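You operate a simulated robot arm through the tools that you are given. There is no shell and no other tool. Be economical: measure what you need, move in short steps, check, and stop when the job is done.

You are at the controls of a simulated two-armed robot. One attempt, no reset.

Task
Sift the flour over the potatoes in the green bowl, then hold the bowl and mash them.
Fine: the masher is in the top drawer; shut it again. Leave the sieve and masher on the end worktop. Where these are worked on the way, their far stop is far enough and under half their travel is too little: top drawer.

The check looks at the end state, three seconds after you hand in, the way a careful person would. Anything else that was tipped, shoved, dropped, spilled or broken makes it a failure.

Robot
Two 7-joint arms with two-finger parallel grippers on one trunk, on a base that drives. Base frame: it is fixed to the floor where the robot stands at the start and does not move with it; the origin is under the middle of the robot, x ahead of it, y to its left, z up; the surface under the hand at the start is at about z = 0.91. Lengths are in m, angles in degrees, forces in N, time in s.
The left shoulder is at the start at [0.08, 0.131, 0.947], the right one opposite. With the tool pointing down near the work surface each hand reaches from about 0.38 to 0.84 m from the robot's upright axis, wherever it stands, measured 20 degrees to its own side. Places, roughly: end worktop [0.6, -0.7, 0.9]; top drawer [0.5, -0.2, 0.8]. Payload 1.57 kg a hand.
The TCP of each hand is the grasp point between the finger pads, 0.03 m short of the fingertips. In the tool frame z runs along the fingers and y along their closing line. The gripper opens to 0.11 m. The fingers are 0.024 m wide and 0.012 m thick; the gripper's body (0.048 by 0.112 m) begins 0.078 m behind the TCP.
Orientation is that of the tool frame in the base frame, as a unit quaternion [x, y, z, w]. With the fingers straight down and closing along the base's y, the tool's x points along the base's -x, its y along +y and its z along -z.

Tools
- The arms move only by the tool arm_command. It takes "left_rows", "right_rows" or both (then of equal length, played together; a hand with none holds still); each is a list of rows, each a list of 7 numbers: the shift along the tool's x, y, z in units of 30 mm (1.0 is 30 mm), then the turn, a rotation vector about the tool's x, y, z in units of 6 degrees (1.0 is 6 degrees), then the finger opening in m, from 0 to 0.11. In form: [[x, y, z, ax, ay, az, grip], ...]. A call has 1 to 20 rows; each row shifts and turns the commanded pose from where the row before left it, along the tool's axes as they then stand. A call with a number of a shift or a turn outside -1 to 1 is refused whole. Each row takes 0.2 s and may step no farther than 0.05 m and 8.6 degrees from the row before; otherwise, or with a gripper value out of range, the whole call is refused. A pose out of reach is approached as far as the arm can. The call stops where the force on the tool passes 40 N (or 10 N more than at its start, if that is more) or the arm is blocked; 0.2 s more then pass. Each finger travels about 0.108 m/s and halts on what it meets, pressing with about 42 N; the grip force reading is that of the motor and also rises with nothing between the fingers. The clock runs only during rows and for 0.2 s after the last one: add rows that do not move to give the fingers time. It gives the time, the measured TCP pose, the force on the tool (base axes), the opening and the grip force at its end, in the units of the frame above (readings bear some noise), with the torque about the TCP (base axes, N m) and any sound that the robot's microphone picked up.
- Cameras (640 x 400 px; columns grow to the right, rows downward): "scene" is now at [-0.0676, -0.0518, 1.4183]; the picture's right is [-0.58, -0.82, 0.00], its down [-0.54, 0.38, -0.75] and it looks along [0.61, -0.43, -0.67] (base axes); focal length 214 px, centre (320, 200). "left" rides on the left gripper at [0.07, -0.016, -0.141] in its tool frame; the picture's right is [0.23, 0.97, 0.00], its down [-0.86, 0.20, -0.48] and it looks along [-0.47, 0.11, 0.88] (tool axes); focal length 222 px, centre (320, 200). "right" rides on the right gripper at [0.07, 0.016, -0.141] in its tool frame; the picture's right is [-0.23, 0.97, 0.00], its down [-0.86, -0.20, -0.48] and it looks along [-0.47, -0.11, 0.88] (tool axes); focal length 222 px, centre (320, 200).
- grab_frame(camera): a new picture of that camera. It takes no simulated time.
- drive_base(legs): drives the robot by 1 to 6 legs, each [ahead, left, turn to the left] in m, m and degrees, along the robot's own axes; the way and the turn of a leg run together, so that a leg with both is an arc; at most 1.5 m and 180 degrees a leg. The arms and the cameras ride along, it lands a little off, and it stops where it bumps. It gives what a move gives.
- turn_head(pan, tilt): turns the head with the scene camera to pan (to the left, within 109 degrees either way) and tilt (down, from -29 to 69), counted from straight ahead of the robot. It gives what a move gives.
- pixel_to_xyz(camera, pixels): for up to 12 pixels [column, row] of the newest picture of that camera ("zoom" is the newest enlarged one), the place [x, y, z] in the base frame of the surface seen there, good to about 0.002 m, but the place of the scene camera against the robot may be out by one fixed shift of up to 0.012 m in any direction. It takes no simulated time.
- zoom(camera, box): a new picture of the part [left, top, right, bottom] of that camera's present view, enlarged. It takes no simulated time.
- finish_job(): hands the job in; it is judged then, once.

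Keep the steps short. Do not move on a guess: measure, check each grasp and each placing, and mend mistakes. In all there are 80 turns and 78 pictures (those below and enlarged ones count). Leave the grippers open and the arms clear of the work at the hand-in unless told otherwise, and finish with a single line.

The tools are called by a JSON object that holds its "op" and its "data". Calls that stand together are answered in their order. arm_command: Moves the arms, as the interface text tells. Its arguments: {"type":"object","properties":{"left_rows":{"type":"array"},"right_rows":{"type":"array"}},"required":[]} The other tools are called the same way: drive_base (legs) drives the base; turn_head (pan, tilt) turns the head that bears the scene camera; grab_frame (camera) takes a picture; pixel_to_xyz (camera, pixels) gives the place of the surface under pixels of a picture; zoom (camera, box) takes an enlarged picture of a part of a camera's view; finish_job () hands the job in.

At the start:

```text
clock: 0.0
left_ee_pos: [0.5126, -0.0203, 1.2782]
left_tcp_rot: [0.0, 1.0, 0.0, 0.0]
left_force: [0.2, -0.4, 0.4]
left_moment: [0.03, 0.01, 0.0]
left_gripper_width: 0.1099
left_grasp_force: 0.0
right_ee_pos: [0.3559, -0.4085, 1.3379]
right_tcp_rot: [0.0, 1.0, -0.001, 0.0]
right_force: [-0.2, 0.9, 0.4]
right_moment: [0.03, 0.0, -0.01]
right_gripper_width: 0.11
right_grasp_force: 0.1
robot x, y, heading: [-0.0004, -0.0037, -0.2]
head pan, tilt: [-35.2, 41.7]
```

scene: 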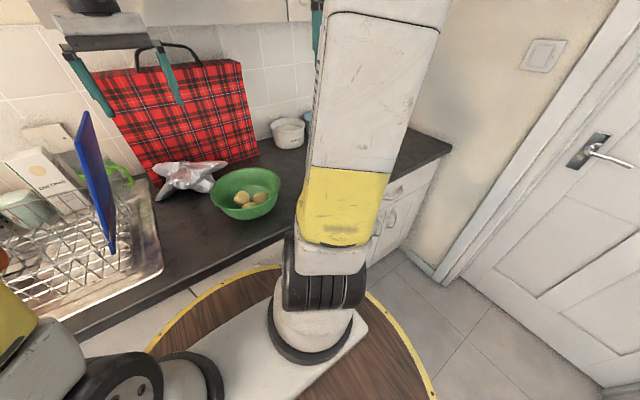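
right: 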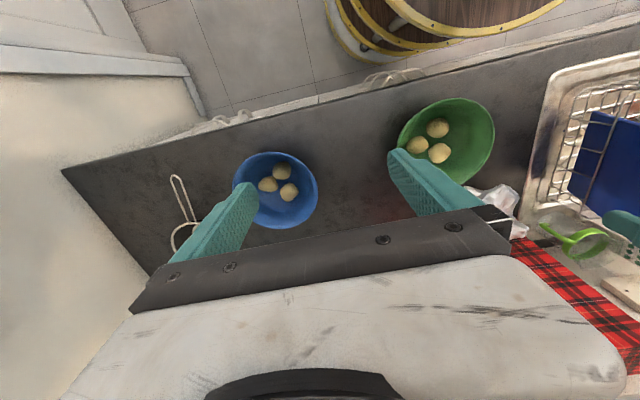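
left: 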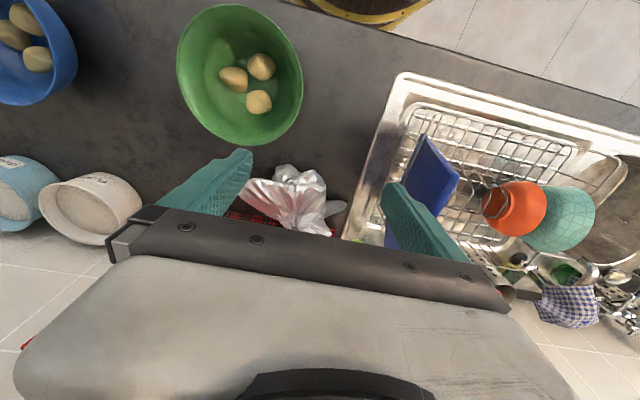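

I see the green bowl, a blue bowl with potatoes, two tubs (white and light blue) and a wire tool by the wall. I'll enlarge and measure these.

{"op": "zoom", "data": {"camera": "left", "box": [0, 100, 240, 250]}}

{"op": "zoom", "data": {"camera": "right", "box": [60, 60, 540, 360]}}

{"op": "pixel_to_xyz", "data": {"camera": "right", "pixels": [[174, 178], [190, 210], [185, 225], [172, 238], [437, 128], [400, 140], [494, 140], [446, 98], [380, 78], [220, 122], [283, 190], [62, 170]]}}

{"op": "pixel_to_xyz", "data": {"camera": "left", "pixels": [[240, 75], [178, 70], [303, 80], [240, 5], [240, 145], [90, 210], [42, 210], [142, 205], [100, 175], [10, 180], [290, 195], [400, 75]]}}

```text
2.67 times, centred on (120, 175) of left
```

zoom: 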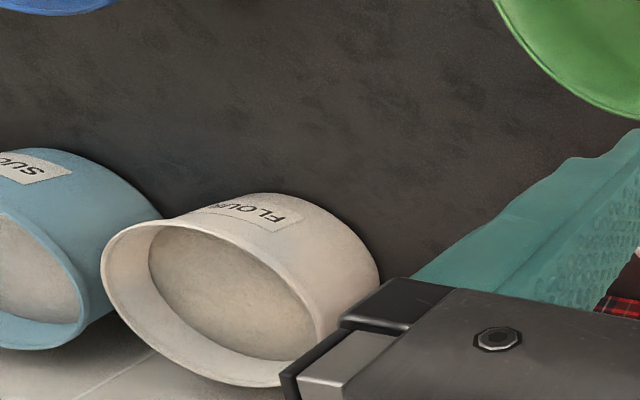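

```text
1.33 times, centred on (300, 210) of right
```

zoom: 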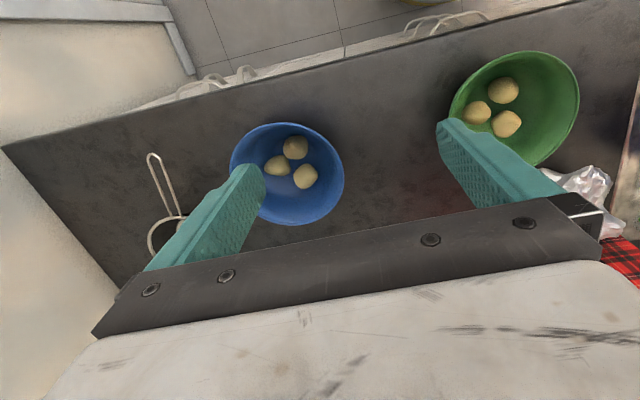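

```text
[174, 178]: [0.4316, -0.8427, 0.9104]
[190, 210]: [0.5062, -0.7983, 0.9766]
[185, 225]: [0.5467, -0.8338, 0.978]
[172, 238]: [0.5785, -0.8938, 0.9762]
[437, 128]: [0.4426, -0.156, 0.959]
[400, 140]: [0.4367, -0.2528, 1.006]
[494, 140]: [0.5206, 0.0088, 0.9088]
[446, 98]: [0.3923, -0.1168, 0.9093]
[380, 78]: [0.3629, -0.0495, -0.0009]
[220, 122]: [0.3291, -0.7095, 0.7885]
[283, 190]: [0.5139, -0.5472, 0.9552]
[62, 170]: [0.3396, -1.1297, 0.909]
```

```text
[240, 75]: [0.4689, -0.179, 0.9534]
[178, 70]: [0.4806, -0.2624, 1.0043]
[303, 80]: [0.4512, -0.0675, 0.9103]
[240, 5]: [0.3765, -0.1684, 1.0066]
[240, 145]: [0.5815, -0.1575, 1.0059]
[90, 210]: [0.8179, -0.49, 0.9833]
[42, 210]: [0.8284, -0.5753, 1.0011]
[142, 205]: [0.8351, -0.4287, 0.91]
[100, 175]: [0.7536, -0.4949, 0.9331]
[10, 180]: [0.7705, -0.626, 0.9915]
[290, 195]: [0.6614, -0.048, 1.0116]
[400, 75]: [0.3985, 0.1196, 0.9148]
```

The right finger partly hides the sieve. I'll move the right hand 0.2 m to its right, keeping it high, to see the sieve and clear the view.

{"op": "arm_command", "data": {"right_rows": [[0, -1, 0, 0, 0, 0, 0.11], [0, -1, 0, 0, 0, 0, 0.11], [0, -1, 0, 0, 0, 0, 0.11], [0, -1, 0, 0, 0, 0, 0.11], [0, -1, 0, 0, 0, 0, 0.11], [0, -1, 0, 0, 0, 0, 0.11], [0, -1, 0, 0, 0, 0, 0.11]]}}

{"op": "grab_frame", "data": {"camera": "right"}}

{"op": "grab_frame", "data": {"camera": "scene"}}

```text
clock: 1.6
left_ee_pos: [0.5119, -0.0204, 1.2785]
left_tcp_rot: [0.0, 1.0, 0.0, 0.0]
left_force: [-0.1, 0.1, 1.2]
left_moment: [-0.03, -0.01, 0.02]
left_gripper_width: 0.11
left_grasp_force: 0.1
right_ee_pos: [0.3576, -0.6234, 1.34]
right_tcp_rot: [0.0, 1.0, -0.001, 0.0]
right_force: [-0.3, -0.7, 0.5]
right_moment: [-0.04, -0.01, 0.0]
right_gripper_width: 0.11
right_grasp_force: 0.1
robot x, y, heading: [-0.0048, 0.0007, -0.0]
head pan, tilt: [-35.2, 41.7]
```

```text
72 pictures are left
```

right: 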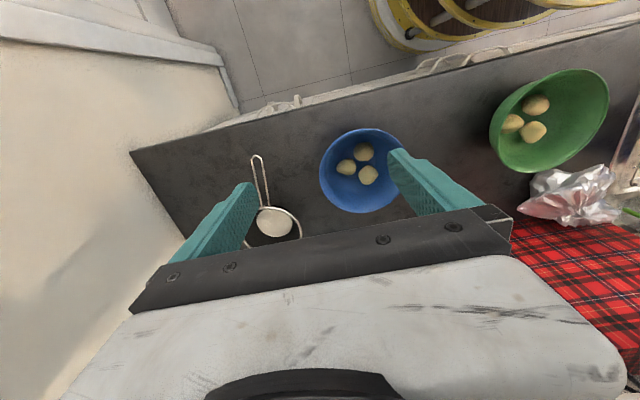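

```text
71 pictures are left
```

scene: 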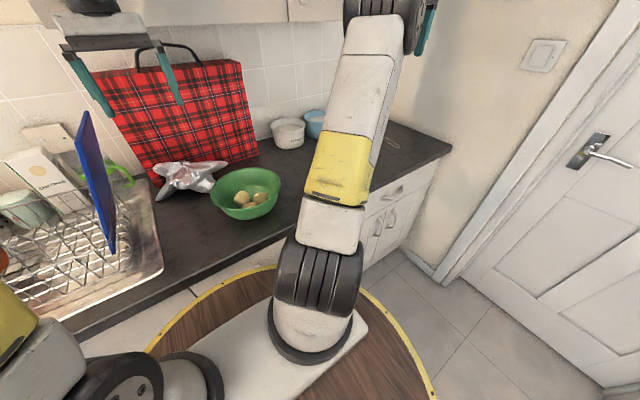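

The sieve holds flour already. I'll enlarge and measure it, then the drawer handles along the front.

{"op": "zoom", "data": {"camera": "right", "box": [200, 140, 360, 240]}}

{"op": "pixel_to_xyz", "data": {"camera": "zoom", "pixels": [[230, 70], [235, 110], [245, 150], [258, 200], [265, 240], [262, 268], [300, 320], [400, 370], [340, 275], [380, 310], [228, 385], [180, 400]]}}

{"op": "zoom", "data": {"camera": "right", "box": [240, 20, 560, 140]}}

{"op": "pixel_to_xyz", "data": {"camera": "right", "pixels": [[275, 106], [297, 98], [420, 70], [440, 62], [470, 57], [505, 48], [130, 152], [400, 85], [540, 50], [247, 113]]}}

{"op": "turn_head", "data": {"pan": -20, "tilt": 60}}

{"op": "grab_frame", "data": {"camera": "scene"}}

```text
4.00 times, centred on (280, 190) of right
```

zoom: 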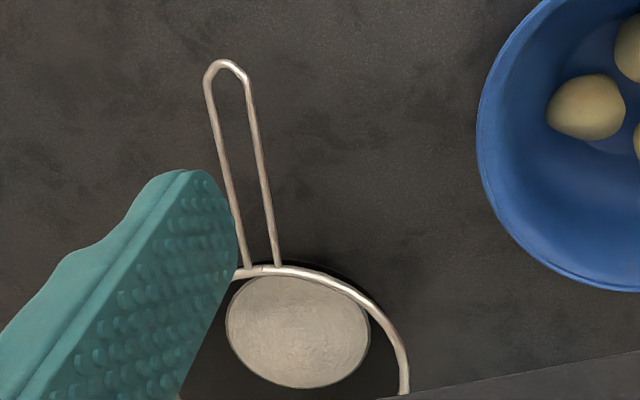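

```text
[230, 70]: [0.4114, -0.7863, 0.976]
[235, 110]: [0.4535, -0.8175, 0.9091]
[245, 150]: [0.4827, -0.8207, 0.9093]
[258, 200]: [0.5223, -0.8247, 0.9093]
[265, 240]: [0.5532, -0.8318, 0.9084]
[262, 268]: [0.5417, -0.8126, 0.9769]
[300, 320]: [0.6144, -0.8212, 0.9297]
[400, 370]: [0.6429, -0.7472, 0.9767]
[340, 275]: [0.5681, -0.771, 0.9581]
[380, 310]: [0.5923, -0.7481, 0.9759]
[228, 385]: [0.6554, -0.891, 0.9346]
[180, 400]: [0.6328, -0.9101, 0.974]
```

```text
2.00 times, centred on (400, 80) of right
```

zoom: 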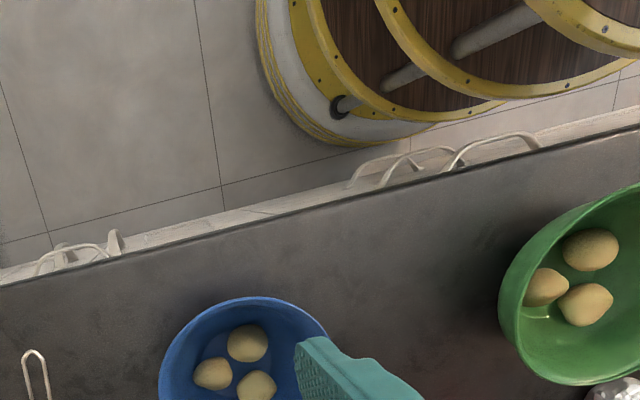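

```text
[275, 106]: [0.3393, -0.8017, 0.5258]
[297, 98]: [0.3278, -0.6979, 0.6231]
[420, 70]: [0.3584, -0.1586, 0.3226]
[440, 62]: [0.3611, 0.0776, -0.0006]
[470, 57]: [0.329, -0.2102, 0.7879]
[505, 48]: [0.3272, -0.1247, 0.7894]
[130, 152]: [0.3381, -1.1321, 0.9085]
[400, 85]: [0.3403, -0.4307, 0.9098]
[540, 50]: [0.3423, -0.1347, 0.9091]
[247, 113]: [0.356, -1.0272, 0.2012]
```

```text
clock: 2.4
left_ee_pos: [0.5106, -0.0203, 1.2791]
left_tcp_rot: [0.0, 1.0, 0.001, 0.0]
left_force: [-0.2, 0.0, 0.5]
left_moment: [0.0, -0.01, -0.02]
left_gripper_width: 0.1103
left_grasp_force: 0.2
right_ee_pos: [0.3577, -0.6223, 1.34]
right_tcp_rot: [0.0, 1.0, 0.0, -0.001]
right_force: [-0.3, -0.7, 0.3]
right_moment: [-0.04, -0.01, 0.03]
right_gripper_width: 0.1099
right_grasp_force: 0.1
robot x, y, heading: [0.0009, -0.002, 0.2]
head pan, tilt: [-20.0, 60.0]
```

```text
68 pictures are left
```

scene: 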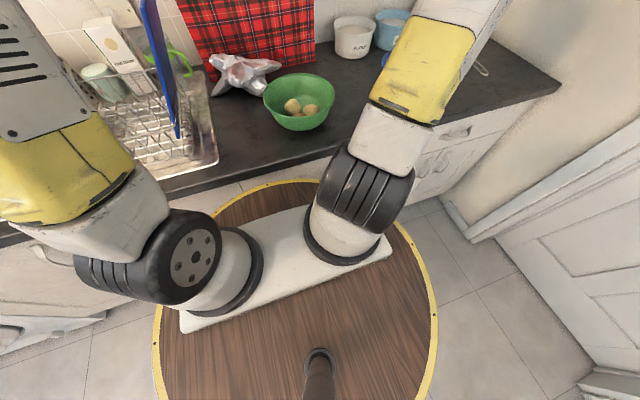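

The sieve handle is at about (0.48, -0.81, 0.976) and the top drawer handle at about (0.328, -0.17, 0.788). The sieve is out of reach from here, so I'll bring the right hand back in, then drive back and right.

{"op": "arm_command", "data": {"right_rows": [[0, 1, 0, 0, 0, 0, 0.11], [0, 1, 0, 0, 0, 0, 0.11], [0, 1, 0, 0, 0, 0, 0.11], [0, 1, 0, 0, 0, 0, 0.11], [0, 1, 0, 0, 0, 0, 0.11]]}}

{"op": "drive_base", "data": {"legs": [[-0.1, 0, 0], [0, -0.4, 0]]}}

{"op": "grab_frame", "data": {"camera": "right"}}

{"op": "grab_frame", "data": {"camera": "left"}}

```text
clock: 3.6
left_ee_pos: [0.5117, -0.0221, 1.2783]
left_tcp_rot: [0.0, 1.0, 0.001, 0.0]
left_force: [-0.5, -0.6, -0.2]
left_moment: [0.01, 0.01, -0.03]
left_gripper_width: 0.11
left_grasp_force: 0.0
right_ee_pos: [0.3514, -0.4689, 1.3402]
right_tcp_rot: [0.0, 1.0, 0.0, -0.001]
right_force: [0.9, 0.8, 0.1]
right_moment: [0.04, -0.01, 0.02]
right_gripper_width: 0.11
right_grasp_force: 0.1
robot x, y, heading: [-0.0023, -0.0018, -0.2]
head pan, tilt: [-20.0, 60.0]
```

```text
clock: 6.9
left_ee_pos: [0.4101, -0.4259, 1.2791]
left_tcp_rot: [0.003, 1.0, 0.001, 0.0]
left_force: [0.4, 0.4, 0.5]
left_moment: [0.0, 0.01, 0.0]
left_gripper_width: 0.1102
left_grasp_force: 0.1
right_ee_pos: [0.2495, -0.8728, 1.3412]
right_tcp_rot: [0.002, 1.0, 0.0, -0.001]
right_force: [-0.1, 0.1, 0.2]
right_moment: [-0.02, -0.02, 0.01]
right_gripper_width: 0.11
right_grasp_force: 0.0
robot x, y, heading: [-0.0993, -0.4022, -0.0]
head pan, tilt: [-20.0, 60.0]
```

```text
67 pictures are left
```

right: 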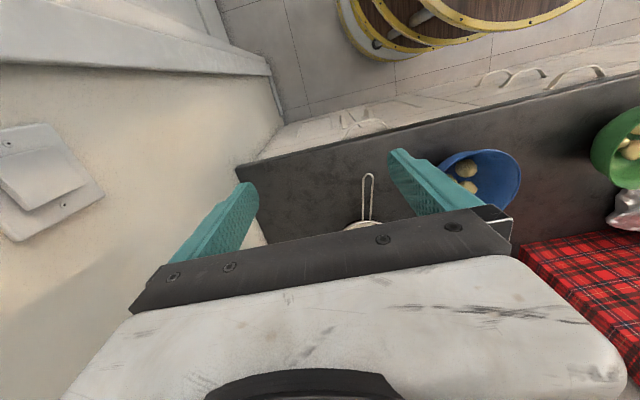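

```text
66 pictures are left
```

left: 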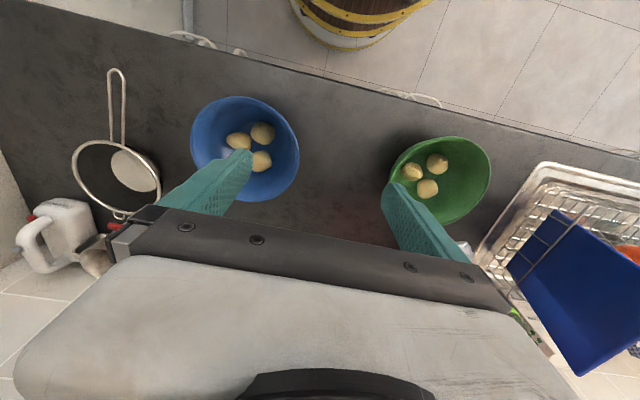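

The left camera sees the whole sieve at (118,150). I'll enlarge and measure it there.

{"op": "zoom", "data": {"camera": "left", "box": [10, 50, 250, 230]}}

{"op": "pixel_to_xyz", "data": {"camera": "left", "pixels": [[110, 69], [118, 68], [110, 100], [123, 100], [112, 141], [122, 143], [74, 165], [159, 185], [118, 210], [132, 170], [110, 90], [123, 90]]}}

```text
2.22 times, centred on (130, 140) of left
```

zoom: 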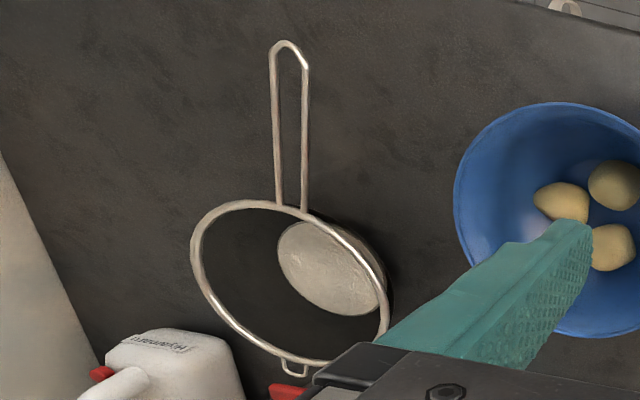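

```text
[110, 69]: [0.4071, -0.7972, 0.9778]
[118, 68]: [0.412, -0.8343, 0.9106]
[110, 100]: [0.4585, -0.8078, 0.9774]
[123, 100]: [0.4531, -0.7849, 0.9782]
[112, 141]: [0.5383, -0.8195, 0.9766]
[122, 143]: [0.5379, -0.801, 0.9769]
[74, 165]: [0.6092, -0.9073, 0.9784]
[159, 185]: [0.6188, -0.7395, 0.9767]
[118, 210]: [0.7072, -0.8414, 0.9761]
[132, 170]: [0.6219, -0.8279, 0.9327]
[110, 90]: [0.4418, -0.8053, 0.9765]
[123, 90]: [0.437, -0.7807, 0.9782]
```

Handle wires run from (0.456,-0.796) to (0.538,-0.810) at z 0.977, heading -9.7°. I'll bring the right hand above (0.512,-0.806) and yaw it to match.

{"op": "arm_command", "data": {"right_rows": [[-0.972, 0.247, 0.8, 0, 0, 0, 0.06], [-0.972, 0.247, 0.8, 0, 0, 0, 0.06], [-0.972, 0.247, 0.8, 0, 0, 0, 0.06], [-0.972, 0.247, 0.8, 0, 0, 0, 0.06], [-0.972, 0.247, 0.8, 0, 0, 0, 0.06], [-0.972, 0.247, 0.8, 0, 0, 0, 0.06], [-0.972, 0.247, 0.8, 0, 0, 0, 0.06], [-0.972, 0.247, 0.8, 0, 0, 0, 0.06], [-0.972, 0.247, 0.8, 0, 0, 0, 0.06], [0, 0, 0, 0, 0, 0.81, 0.06], [0, 0, 0, 0, 0, 0.81, 0.06], [0, 0, 0, 0, 0, 0, 0.06]]}}

{"op": "grab_frame", "data": {"camera": "right"}}

```text
clock: 9.5
left_ee_pos: [0.4121, -0.4265, 1.2789]
left_tcp_rot: [0.003, 1.0, 0.0, 0.0]
left_force: [-0.5, 0.3, -0.7]
left_moment: [-0.01, -0.03, -0.01]
left_gripper_width: 0.1099
left_grasp_force: 0.1
right_ee_pos: [0.5136, -0.8099, 1.1252]
right_tcp_rot: [0.088, 0.996, 0.0, 0.0]
right_force: [0.8, 0.2, 0.7]
right_moment: [-0.01, 0.02, 0.01]
right_gripper_width: 0.0601
right_grasp_force: 0.0
robot x, y, heading: [-0.1026, -0.3998, -0.2]
head pan, tilt: [-20.0, 60.0]
```

```text
64 pictures are left
```

right: 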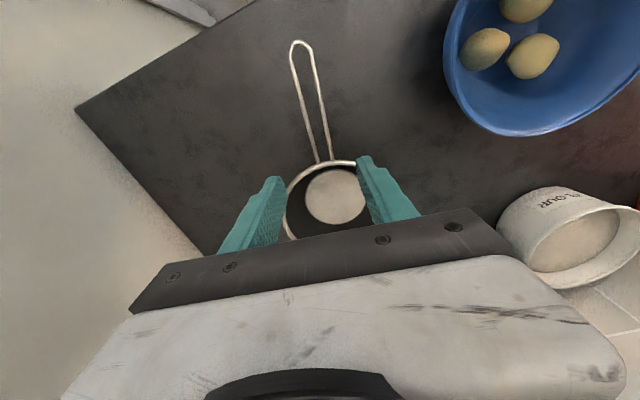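

The yaw matches the handle. I'll re-measure the handle wires from here.

{"op": "pixel_to_xyz", "data": {"camera": "right", "pixels": [[301, 90], [318, 90], [309, 130], [326, 130], [315, 155], [330, 155]]}}

```text
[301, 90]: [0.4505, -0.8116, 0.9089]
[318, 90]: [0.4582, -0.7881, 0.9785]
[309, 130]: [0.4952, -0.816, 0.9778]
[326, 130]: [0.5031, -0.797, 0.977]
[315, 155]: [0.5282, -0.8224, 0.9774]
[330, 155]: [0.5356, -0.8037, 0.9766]
```

The handle centre at x=0.512 is y=-0.809, right under the hand. I'll descend 0.15 m and close.

{"op": "arm_command", "data": {"right_rows": [[0, 0, 1, 0, 0, 0, 0.06], [0, 0, 1, 0, 0, 0, 0.06], [0, 0, 1, 0, 0, 0, 0.06], [0, 0, 1, 0, 0, 0, 0.06], [0, 0, 1, 0, 0, 0, 0.06], [0, 0, 0, 0, 0, 0, 0.06], [0, 0, 0, 0, 0, 0, 0.035], [0, 0, 0, 0, 0, 0, 0.0], [0, 0, 0, 0, 0, 0, 0.0], [0, 0, 0, 0, 0, 0, 0.0]]}}

{"op": "grab_frame", "data": {"camera": "right"}}

```text
clock: 11.7
left_ee_pos: [0.4118, -0.4254, 1.279]
left_tcp_rot: [0.002, 1.0, -0.001, 0.0]
left_force: [-0.3, 0.1, -0.2]
left_moment: [0.0, 0.0, 0.02]
left_gripper_width: 0.11
left_grasp_force: 0.0
right_ee_pos: [0.5143, -0.8074, 0.9768]
right_tcp_rot: [0.088, 0.996, 0.0, 0.0]
right_force: [0.1, 0.0, 0.4]
right_moment: [-0.01, 0.14, 0.0]
right_gripper_width: 0.0274
right_grasp_force: 38.3
robot x, y, heading: [-0.1039, -0.4043, -0.4]
head pan, tilt: [-20.0, 60.0]
```

```text
63 pictures are left
```

right: 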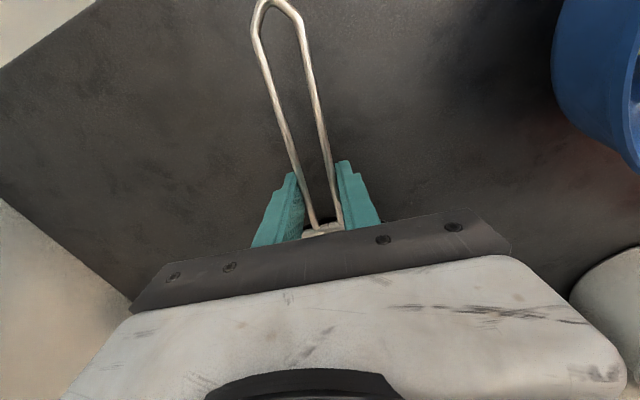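

It's gripped at 27 mm. I'll lift slowly so no flour is shaken out.

{"op": "arm_command", "data": {"right_rows": [[0, 0, -0.2, 0, 0, 0, 0], [0, 0, -0.4, 0, 0, 0, 0], [0, 0, -0.5, 0, 0, 0, 0], [0, 0, -0.5, 0, 0, 0, 0], [0, 0, -0.5, 0, 0, 0, 0], [0, 0, -0.5, 0, 0, 0, 0], [0, 0, -0.5, 0, 0, 0, 0], [0, 0, -0.5, 0, 0, 0, 0], [0, 0, -0.5, 0, 0, 0, 0], [0, 0, -0.5, 0, 0, 0, 0], [0, 0, -0.5, 0, 0, 0, 0], [0, 0, -0.5, 0, 0, 0, 0], [0, 0, -0.4, 0, 0, 0, 0], [0, 0, -0.2, 0, 0, 0, 0]]}}

{"op": "grab_frame", "data": {"camera": "left"}}

```text
clock: 14.7
left_ee_pos: [0.4116, -0.4272, 1.2775]
left_tcp_rot: [0.002, 1.0, 0.0, 0.001]
left_force: [0.3, -0.3, 0.0]
left_moment: [0.0, 0.01, -0.01]
left_gripper_width: 0.1097
left_grasp_force: 0.0
right_ee_pos: [0.5137, -0.8075, 1.1612]
right_tcp_rot: [0.087, 0.996, 0.0, 0.0]
right_force: [0.3, -0.5, -2.2]
right_moment: [0.02, 0.12, -0.02]
right_gripper_width: 0.0271
right_grasp_force: 37.5
robot x, y, heading: [-0.0977, -0.4054, 0.0]
head pan, tilt: [-20.0, 60.0]
```

```text
62 pictures are left
```

left: 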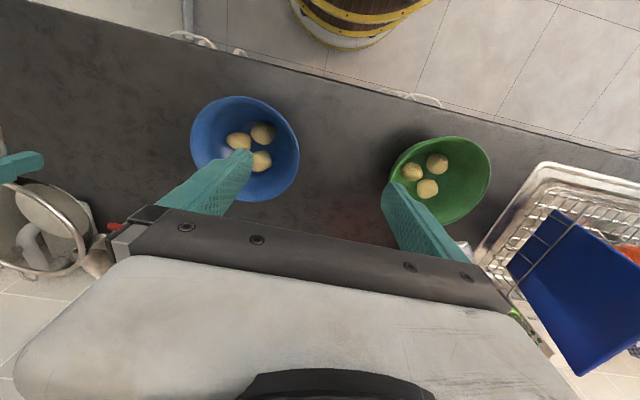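

The sieve came up level with its flour. I'll move the left hand out of the way (up, left, back), then drive left toward the green bowl.

{"op": "arm_command", "data": {"left_rows": [[0.33, 1, -0.33, 0, 0, 0, 0.11], [0.33, 1, -0.33, 0, 0, 0, 0.11], [0.33, 1, -0.33, 0, 0, 0, 0.11], [0.33, 1, -0.33, 0, 0, 0, 0.11], [0.33, 1, -0.33, 0, 0, 0, 0.11], [0.33, 1, -0.33, 0, 0, 0, 0.11], [0.33, 1, -0.33, 0, 0, 0, 0.11], [0.33, 1, -0.33, 0, 0, 0, 0.11], [0.33, 1, -0.33, 0, 0, 0, 0.11], [0.33, 1, -0.33, 0, 0, 0, 0.11]]}}

{"op": "drive_base", "data": {"legs": [[0, 0.12, 0], [0, 0.12, 0], [0, 0.11, 0]]}}

{"op": "turn_head", "data": {"pan": -20, "tilt": 45}}

{"op": "grab_frame", "data": {"camera": "scene"}}

```text
clock: 16.9
left_ee_pos: [0.3121, -0.1252, 1.3747]
left_tcp_rot: [0.003, 1.0, 0.0, 0.0]
left_force: [1.0, -0.2, -0.4]
left_moment: [0.04, 0.05, 0.01]
left_gripper_width: 0.1101
left_grasp_force: 0.0
right_ee_pos: [0.513, -0.8077, 1.1607]
right_tcp_rot: [0.088, 0.996, 0.0, 0.001]
right_force: [0.6, -0.5, -1.7]
right_moment: [0.03, 0.14, 0.0]
right_gripper_width: 0.0271
right_grasp_force: 38.1
robot x, y, heading: [-0.0951, -0.4023, -0.1]
head pan, tilt: [-20.0, 60.0]
```

```text
clock: 19.7
left_ee_pos: [0.3143, 0.2278, 1.3757]
left_tcp_rot: [0.002, 1.0, 0.0, 0.0]
left_force: [-0.6, -0.9, 0.4]
left_moment: [0.02, -0.01, -0.01]
left_gripper_width: 0.11
left_grasp_force: 0.0
right_ee_pos: [0.515, -0.4549, 1.1599]
right_tcp_rot: [0.086, 0.996, -0.001, 0.0]
right_force: [0.5, -0.5, -1.1]
right_moment: [0.03, 0.16, -0.02]
right_gripper_width: 0.0271
right_grasp_force: 37.3
robot x, y, heading: [-0.1004, -0.0562, -0.3]
head pan, tilt: [-20.0, 60.0]
```

```text
clock: 20.5
left_ee_pos: [0.3143, 0.2275, 1.3763]
left_tcp_rot: [0.002, 1.0, 0.0, 0.0]
left_force: [0.7, -0.1, 0.4]
left_moment: [0.0, 0.01, -0.02]
left_gripper_width: 0.1099
left_grasp_force: 0.0
right_ee_pos: [0.516, -0.4552, 1.1609]
right_tcp_rot: [0.086, 0.996, 0.0, 0.0]
right_force: [-0.3, -0.2, -0.9]
right_moment: [0.02, 0.08, 0.01]
right_gripper_width: 0.0271
right_grasp_force: 38.1
robot x, y, heading: [-0.0979, -0.0517, -0.0]
head pan, tilt: [-20.0, 45.0]
```

```text
61 pictures are left
```

scene: 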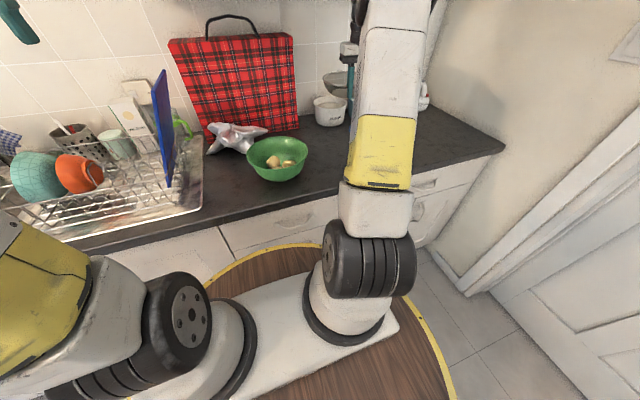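

The way is clear. I'll move the sieve gently to put its centre over the green bowl at (0.479,-0.165).

{"op": "arm_command", "data": {"right_rows": [[0.2, 0.25, 0, 0, 0, 0, 0], [0.38, 0.53, 0, 0, 0, 0, 0], [0.38, 0.53, 0, 0, 0, 0, 0], [0.38, 0.53, 0, 0, 0, 0, 0], [0.38, 0.53, 0, 0, 0, 0, 0], [0.38, 0.53, 0, 0, 0, 0, 0], [0.38, 0.53, 0, 0, 0, 0, 0], [0.38, 0.53, 0, 0, 0, 0, 0], [0.38, 0.53, 0, 0, 0, 0, 0], [0.38, 0.53, 0, 0, 0, 0, 0], [0.38, 0.53, 0, 0, 0, 0, 0], [0.38, 0.53, 0, 0, 0, 0, 0], [0.38, 0.53, 0, 0, 0, 0, 0], [0.38, 0.53, 0, 0, 0, 0, 0], [0.38, 0.53, 0, 0, 0, 0, 0], [0.38, 0.53, 0, 0, 0, 0, 0], [0.38, 0.53, 0.2, 0, 0, 0, 0], [0.38, 0.53, 0.3, 0, 0, 0, 0], [0.2, 0.3, 0.3, 0, 0, 0, 0], [0, 0, 0.2, 0, 0, 0, 0]]}}

{"op": "grab_frame", "data": {"camera": "scene"}}

{"op": "grab_frame", "data": {"camera": "left"}}

```text
clock: 24.7
left_ee_pos: [0.3127, 0.2277, 1.3756]
left_tcp_rot: [0.003, 1.0, 0.0, 0.0]
left_force: [-0.7, 0.0, 0.1]
left_moment: [0.0, -0.01, 0.02]
left_gripper_width: 0.1098
left_grasp_force: 0.0
right_ee_pos: [0.3619, -0.1362, 1.1317]
right_tcp_rot: [0.087, 0.996, 0.0, -0.001]
right_force: [0.4, -0.2, -0.4]
right_moment: [0.01, 0.09, -0.02]
right_gripper_width: 0.027
right_grasp_force: 37.8
robot x, y, heading: [-0.0983, -0.0509, -0.4]
head pan, tilt: [-20.0, 45.0]
```

```text
60 pictures are left
```

scene: 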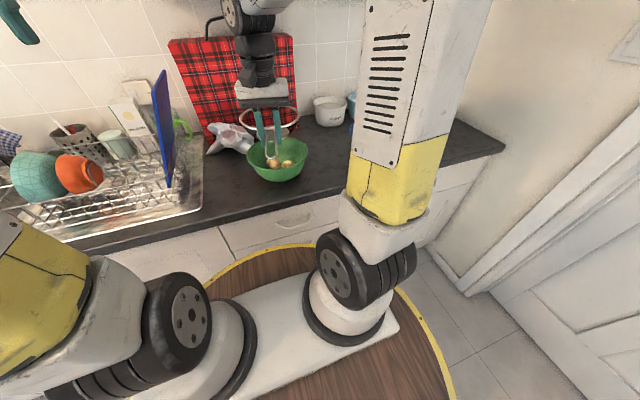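

```text
59 pictures are left
```

left: 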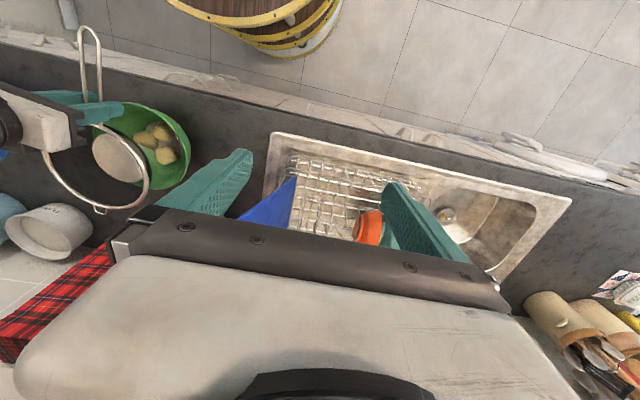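

I'll measure the sieve rim, flour and bowl rim in the left picture to check the sieve is centred.

{"op": "zoom", "data": {"camera": "left", "box": [0, 60, 240, 220]}}

{"op": "pixel_to_xyz", "data": {"camera": "left", "pixels": [[118, 158], [148, 180], [47, 165], [95, 203], [135, 145], [188, 155], [160, 108], [150, 150], [165, 187], [110, 108]]}}

```text
2.50 times, centred on (120, 140) of left
```

zoom: 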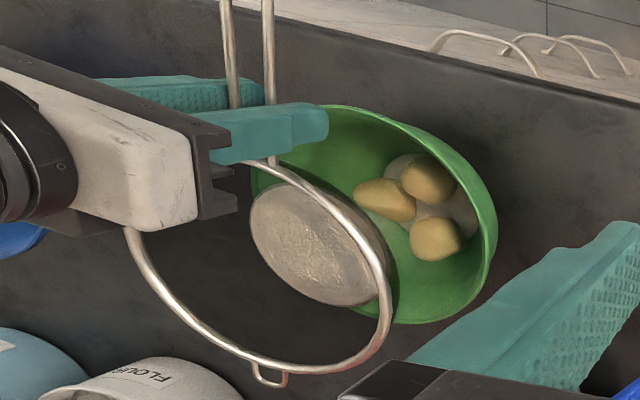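

```text
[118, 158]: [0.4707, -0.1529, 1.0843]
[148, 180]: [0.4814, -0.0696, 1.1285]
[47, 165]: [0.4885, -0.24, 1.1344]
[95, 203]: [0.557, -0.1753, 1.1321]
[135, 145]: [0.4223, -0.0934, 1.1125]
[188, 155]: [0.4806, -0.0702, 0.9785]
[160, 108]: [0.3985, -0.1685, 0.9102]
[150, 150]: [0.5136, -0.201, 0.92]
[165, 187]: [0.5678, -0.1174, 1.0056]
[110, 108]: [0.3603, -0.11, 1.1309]
```

The sieve is centred to within 1 cm, its flour patch at (0.471,-0.153), and some flour is falling already. I'll shift 1 cm right, lower slightly and shake sideways.

{"op": "arm_command", "data": {"right_rows": [[0, -0.33, 0.5, 0, 0, 0, 0], [0, -0.5, 0, 0, 0, 0, 0], [0, 1, 0, 0, 0, 0, 0], [0, -1, 0, 0, 0, 0, 0], [0, 1, 0, 0, 0, 0, 0], [0, -1, 0, 0, 0, 0, 0], [0, 1, 0, 0, 0, 0, 0], [0, -1, 0, 0, 0, 0, 0], [0, 1, 0, 0, 0, 0, 0], [0, -1, 0, 0, 0, 0, 0], [0, 1, 0, 0, 0, 0, 0], [0, -1, 0, 0, 0, 0, 0], [0, 1, 0, 0, 0, 0, 0], [0, -1, 0, 0, 0, 0, 0], [0, 1, 0, 0, 0, 0, 0], [0, -1, 0, 0, 0, 0, 0], [0, 1, 0, 0, 0, 0, 0], [0, -0.5, 0, 0, 0, 0, 0]]}}

{"op": "zoom", "data": {"camera": "left", "box": [0, 60, 240, 220]}}

```text
clock: 28.5
left_ee_pos: [0.3136, 0.2275, 1.3749]
left_tcp_rot: [0.002, 1.0, 0.0, 0.0]
left_force: [0.2, -0.1, 0.4]
left_moment: [0.02, 0.01, 0.0]
left_gripper_width: 0.1104
left_grasp_force: 0.0
right_ee_pos: [0.3587, -0.1459, 1.1161]
right_tcp_rot: [0.087, 0.996, 0.0, 0.0]
right_force: [-0.2, 0.0, -1.5]
right_moment: [0.01, 0.13, 0.0]
right_gripper_width: 0.0273
right_grasp_force: 38.0
robot x, y, heading: [-0.099, -0.054, -0.5]
head pan, tilt: [-20.0, 45.0]
```

```text
2.50 times, centred on (120, 140) of left
```

zoom: 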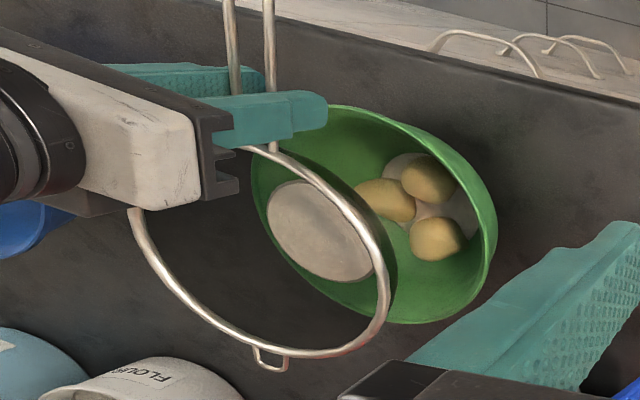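

The flour patch shrank but is still there. I'll shake more vigorously.

{"op": "arm_command", "data": {"right_rows": [[0.5, -0.5, 0, 0, 0, 0, 0], [-1, 1, 0, 0, 0, 0, 0], [1, -1, 0, 0, 0, 0, 0], [-1, 1, 0, 0, 0, 0, 0], [1, -1, 0, 0, 0, 0, 0], [-1, 1, 0, 0, 0, 0, 0], [1, -1, 0, 0, 0, 0, 0], [-1, 1, 0, 0, 0, 0, 0], [1, -1, 0, 0, 0, 0, 0], [-1, 1, 0, 0, 0, 0, 0], [1, -1, 0, 0, 0, 0, 0], [-1, 1, 0, 0, 0, 0, 0], [1, -1, 0, 0, 0, 0, 0], [-1, 1, 0, 0, 0, 0, 0], [1, -1, 0, 0, 0, 0, 0], [-1, 1, 0, 0, 0, 0, 0], [1, -1, 0, 0, 0, 0, 0], [-1, 1, 0, 0, 0, 0, 0], [1, -1, 0, 0, 0, 0, 0], [-0.5, 0.5, 0, 0, 0, 0, 0]]}}

{"op": "zoom", "data": {"camera": "left", "box": [0, 60, 240, 220]}}

```text
clock: 32.7
left_ee_pos: [0.314, 0.227, 1.3752]
left_tcp_rot: [0.002, 1.0, 0.001, 0.0]
left_force: [-0.2, 0.0, 0.1]
left_moment: [0.01, -0.04, -0.01]
left_gripper_width: 0.1101
left_grasp_force: 0.0
right_ee_pos: [0.3603, -0.1466, 1.1161]
right_tcp_rot: [0.086, 0.996, 0.0, 0.001]
right_force: [0.3, -0.3, -2.0]
right_moment: [0.01, 0.05, -0.01]
right_gripper_width: 0.027
right_grasp_force: 37.9
robot x, y, heading: [-0.0995, -0.0537, -0.2]
head pan, tilt: [-20.0, 45.0]
```

```text
2.50 times, centred on (120, 140) of left
```

zoom: 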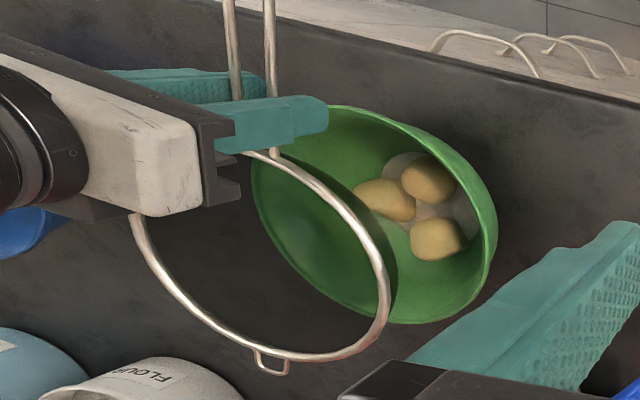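

The sieve is empty and the flour is in the bowl. I'll lift it, swing back, and drive right to return the sieve to its place on the end worktop.

{"op": "arm_command", "data": {"right_rows": [[0, 0, -0.75, 0, 0, 0, 0], [0, 0, -0.75, 0, 0, 0, 0], [-0.52, -0.72, 0, 0, 0, 0, 0], [-0.52, -0.72, 0, 0, 0, 0, 0], [-0.52, -0.72, 0, 0, 0, 0, 0], [-0.52, -0.72, 0, 0, 0, 0, 0], [-0.52, -0.72, 0, 0, 0, 0, 0], [-0.52, -0.72, 0, 0, 0, 0, 0], [-0.52, -0.72, 0, 0, 0, 0, 0], [-0.52, -0.72, 0, 0, 0, 0, 0], [-0.52, -0.72, 0, 0, 0, 0, 0], [-0.52, -0.72, 0, 0, 0, 0, 0], [-0.52, -0.72, 0, 0, 0, 0, 0], [-0.52, -0.72, 0, 0, 0, 0, 0], [-0.52, -0.72, 0, 0, 0, 0, 0], [0, 0, 0, 0, 0, 0, 0]]}}

{"op": "drive_base", "data": {"legs": [[0, -0.35, 0]]}}

{"op": "grab_frame", "data": {"camera": "scene"}}

{"op": "grab_frame", "data": {"camera": "left"}}

```text
clock: 36.1
left_ee_pos: [0.3139, 0.2278, 1.3743]
left_tcp_rot: [0.002, 1.0, 0.0, 0.0]
left_force: [0.4, -1.2, -0.3]
left_moment: [0.0, 0.02, 0.0]
left_gripper_width: 0.1099
left_grasp_force: 0.1
right_ee_pos: [0.5118, -0.4584, 1.1611]
right_tcp_rot: [0.086, 0.996, 0.0, -0.001]
right_force: [0.7, 0.0, -1.3]
right_moment: [0.01, 0.1, 0.02]
right_gripper_width: 0.0274
right_grasp_force: 37.8
robot x, y, heading: [-0.1011, -0.0546, -0.3]
head pan, tilt: [-20.0, 45.0]
```

```text
clock: 38.3
left_ee_pos: [0.3127, -0.1148, 1.3766]
left_tcp_rot: [0.001, 1.0, 0.0, 0.0]
left_force: [0.3, 0.2, -0.1]
left_moment: [-0.01, 0.0, 0.02]
left_gripper_width: 0.1101
left_grasp_force: 0.0
right_ee_pos: [0.5119, -0.8017, 1.1609]
right_tcp_rot: [0.085, 0.996, 0.0, 0.0]
right_force: [0.7, -1.0, -0.4]
right_moment: [0.02, 0.1, 0.02]
right_gripper_width: 0.0273
right_grasp_force: 38.3
robot x, y, heading: [-0.1026, -0.3971, -0.2]
head pan, tilt: [-20.0, 45.0]
```

```text
55 pictures are left
```

scene: 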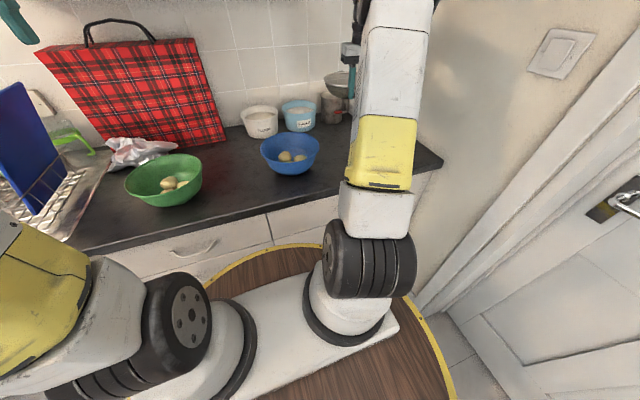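

```text
54 pictures are left
```

left: 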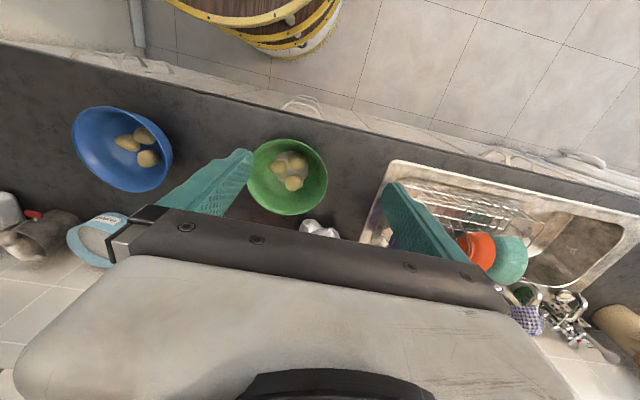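

I'm almost over the original spot. I'll lower the sieve 0.18 m, then 4 mm more, and read the force.

{"op": "arm_command", "data": {"right_rows": [[0, -0.17, 0.8, 0, 0, 0, 0], [0, 0, 1, 0, 0, 0, 0], [0, 0, 1, 0, 0, 0, 0], [0, 0, 1, 0, 0, 0, 0], [0, 0, 1, 0, 0, 0, 0], [0, 0, 0.8, 0, 0, 0, 0], [0, 0, 0.4, 0, 0, 0, 0], [0, 0, 0.13, 0, 0, 0, 0], [0, 0, 0, 0, 0, 0, 0]]}}

```text
clock: 40.3
left_ee_pos: [0.3129, -0.1155, 1.376]
left_tcp_rot: [0.001, 1.0, 0.0, 0.0]
left_force: [-0.4, 1.1, -0.2]
left_moment: [-0.03, 0.01, 0.01]
left_gripper_width: 0.1099
left_grasp_force: 0.0
right_ee_pos: [0.51, -0.8048, 0.9758]
right_tcp_rot: [0.085, 0.996, 0.0, 0.0]
right_force: [0.5, 0.6, 1.1]
right_moment: [0.0, -0.24, -0.04]
right_gripper_width: 0.0268
right_grasp_force: 37.8
robot x, y, heading: [-0.1025, -0.3973, 0.1]
head pan, tilt: [-20.0, 45.0]
```

The torque changed sign, so the sieve is resting on the worktop. I'll open and rise.

{"op": "arm_command", "data": {"right_rows": [[0, 0, -0.03, 0, 0, 0, 0.03], [0, 0, 0, 0, 0, 0, 0.05], [0, 0, 0, 0, 0, 0, 0.06], [0, 0, -0.5, 0, 0, 0, 0.06], [0, 0, -1, 0, 0, 0, 0.06], [0, 0, -1, 0, 0, 0, 0.06], [0, 0, -1, 0, 0, 0, 0.06], [0, 0, -1, 0, 0, 0, 0.06], [0, 0, -1, 0, 0, 0, 0.06], [0, 0, -1, 0, 0, 0, 0.06], [0, 0, -1, 0, 0, 0, 0.06]]}}

{"op": "grab_frame", "data": {"camera": "right"}}

```text
clock: 42.7
left_ee_pos: [0.3121, -0.1155, 1.3757]
left_tcp_rot: [0.001, 1.0, 0.0, 0.0]
left_force: [0.8, -0.4, 0.3]
left_moment: [-0.01, 0.03, 0.04]
left_gripper_width: 0.11
left_grasp_force: 0.0
right_ee_pos: [0.5107, -0.8068, 1.2032]
right_tcp_rot: [0.086, 0.996, 0.0, 0.001]
right_force: [0.5, 0.0, 1.4]
right_moment: [-0.02, -0.01, 0.01]
right_gripper_width: 0.0604
right_grasp_force: 0.0
robot x, y, heading: [-0.0954, -0.3957, -0.1]
head pan, tilt: [-20.0, 45.0]
```

```text
53 pictures are left
```

right: 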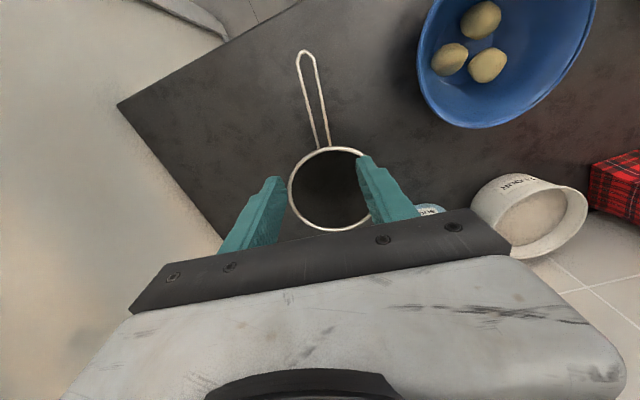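

The sieve is set down well. Before backing up for the drawer, I'll look behind the robot both ways.

{"op": "turn_head", "data": {"pan": -109, "tilt": 35}}

{"op": "grab_frame", "data": {"camera": "scene"}}

{"op": "turn_head", "data": {"pan": 109, "tilt": 35}}

{"op": "grab_frame", "data": {"camera": "scene"}}

```text
clock: 44.4
left_ee_pos: [0.3127, -0.1153, 1.3759]
left_tcp_rot: [0.0, 1.0, 0.0, 0.001]
left_force: [-0.3, 0.7, 0.0]
left_moment: [0.02, -0.01, 0.0]
left_gripper_width: 0.1101
left_grasp_force: 0.0
right_ee_pos: [0.5092, -0.8079, 1.2031]
right_tcp_rot: [0.086, 0.996, 0.0, -0.001]
right_force: [-0.4, -0.1, 0.3]
right_moment: [0.01, 0.01, 0.0]
right_gripper_width: 0.0599
right_grasp_force: 0.0
robot x, y, heading: [-0.0963, -0.3949, 0.2]
head pan, tilt: [-108.9, 35.0]
```

```text
52 pictures are left
```

scene: 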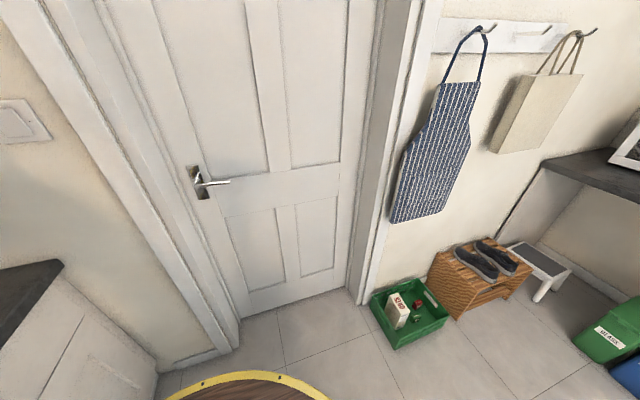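

```text
clock: 47.5
left_ee_pos: [0.3125, -0.1164, 1.376]
left_tcp_rot: [0.001, 1.0, 0.0, 0.0]
left_force: [-0.6, 0.3, -0.3]
left_moment: [0.01, 0.01, -0.01]
left_gripper_width: 0.1101
left_grasp_force: 0.0
right_ee_pos: [0.5101, -0.8055, 1.202]
right_tcp_rot: [0.085, 0.996, 0.0, 0.001]
right_force: [0.2, -0.8, -0.4]
right_moment: [0.0, 0.0, 0.02]
right_gripper_width: 0.06
right_grasp_force: 0.2
robot x, y, heading: [-0.0996, -0.3958, -0.0]
head pan, tilt: [108.9, 35.0]
```

```text
51 pictures are left
```

scene: 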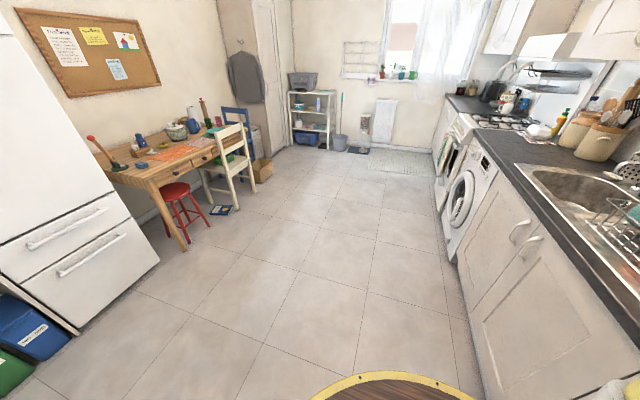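

There is plenty of floor behind. I'll back up 0.35 m and go left 0.42 m, then look at the drawer front.

{"op": "drive_base", "data": {"legs": [[-0.35, 0, 0], [0, 0.42, 0]]}}

{"op": "turn_head", "data": {"pan": -15, "tilt": 40}}

{"op": "grab_frame", "data": {"camera": "scene"}}

{"op": "grab_frame", "data": {"camera": "right"}}

```text
clock: 52.0
left_ee_pos: [-0.0435, 0.3199, 1.3764]
left_tcp_rot: [-0.007, 1.0, 0.0, 0.0]
left_force: [-0.1, -0.2, 0.6]
left_moment: [0.01, -0.01, 0.01]
left_gripper_width: 0.1104
left_grasp_force: 0.1
right_ee_pos: [0.1637, -0.3689, 1.2026]
right_tcp_rot: [0.079, 0.997, 0.0, 0.0]
right_force: [0.1, -0.1, -1.4]
right_moment: [0.03, -0.01, 0.0]
right_gripper_width: 0.0602
right_grasp_force: 0.1
robot x, y, heading: [-0.448, 0.037, 0.7]
head pan, tilt: [108.9, 35.0]
```

```text
clock: 54.0
left_ee_pos: [-0.0452, 0.3193, 1.3764]
left_tcp_rot: [-0.006, 1.0, 0.0, 0.0]
left_force: [-0.4, 1.0, 0.0]
left_moment: [-0.01, 0.02, -0.01]
left_gripper_width: 0.1098
left_grasp_force: 0.0
right_ee_pos: [0.1637, -0.3686, 1.2023]
right_tcp_rot: [0.079, 0.997, -0.001, 0.0]
right_force: [0.1, -0.5, 0.6]
right_moment: [-0.01, 0.02, 0.03]
right_gripper_width: 0.06
right_grasp_force: 0.0
robot x, y, heading: [-0.4523, 0.0338, 0.4]
head pan, tilt: [-15.0, 40.0]
```

```text
50 pictures are left
```

scene: 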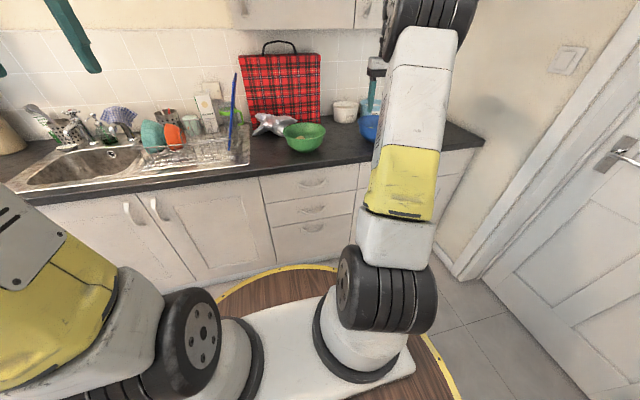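

```text
49 pictures are left
```

right: 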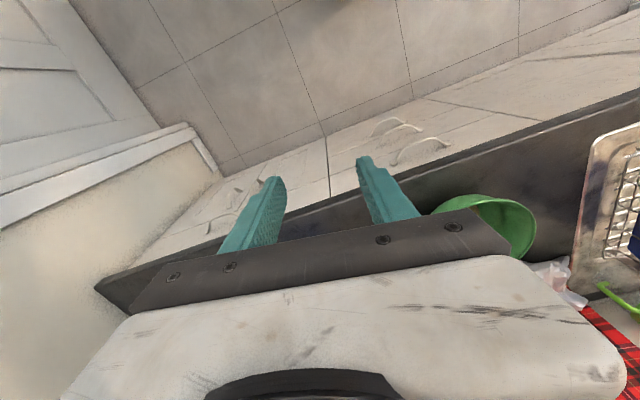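

A three-drawer stack is visible at (310,205) in the scene view. I'll enlarge it and measure the top handle.

{"op": "zoom", "data": {"camera": "scene", "box": [250, 150, 370, 280]}}

{"op": "zoom", "data": {"camera": "right", "box": [340, 90, 500, 190]}}

{"op": "pixel_to_xyz", "data": {"camera": "right", "pixels": [[394, 162], [405, 146], [420, 140], [435, 140], [449, 144], [420, 150], [380, 128], [395, 121], [350, 170], [460, 140]]}}

{"op": "pixel_to_xyz", "data": {"camera": "scene", "pixels": [[313, 184], [300, 181], [326, 180], [313, 190], [310, 175], [262, 180], [357, 170], [310, 196], [262, 195]]}}

```text
3.08 times, centred on (310, 215) of scene
```

zoom: 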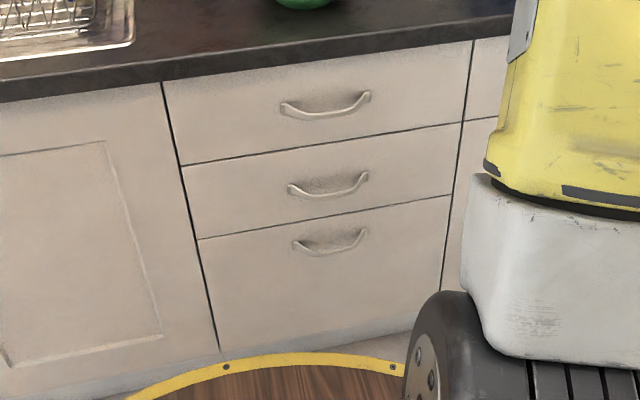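

```text
4.00 times, centred on (420, 140) of right
```

zoom: 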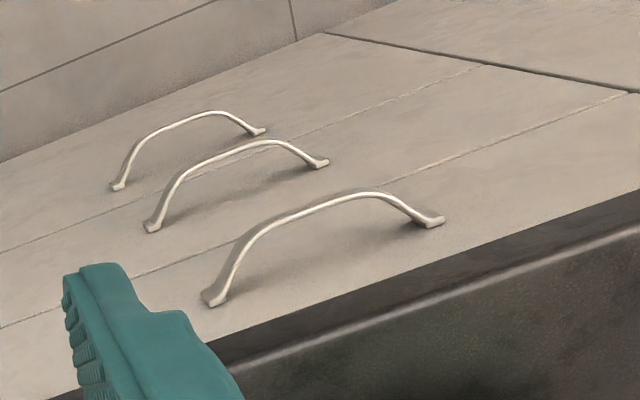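

```text
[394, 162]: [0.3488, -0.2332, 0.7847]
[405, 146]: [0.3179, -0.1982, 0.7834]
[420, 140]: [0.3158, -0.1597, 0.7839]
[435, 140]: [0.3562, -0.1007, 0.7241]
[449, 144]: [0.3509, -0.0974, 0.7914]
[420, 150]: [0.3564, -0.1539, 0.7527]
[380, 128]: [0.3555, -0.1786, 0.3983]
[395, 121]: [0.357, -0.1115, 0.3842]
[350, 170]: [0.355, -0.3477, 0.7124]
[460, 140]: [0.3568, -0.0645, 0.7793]
```

```text
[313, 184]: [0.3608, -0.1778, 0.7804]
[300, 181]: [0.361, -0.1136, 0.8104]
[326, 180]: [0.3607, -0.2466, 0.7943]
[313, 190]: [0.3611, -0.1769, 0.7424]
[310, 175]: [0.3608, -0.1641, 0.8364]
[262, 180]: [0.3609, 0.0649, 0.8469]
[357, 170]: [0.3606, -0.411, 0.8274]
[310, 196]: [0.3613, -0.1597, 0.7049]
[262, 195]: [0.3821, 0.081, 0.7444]
```

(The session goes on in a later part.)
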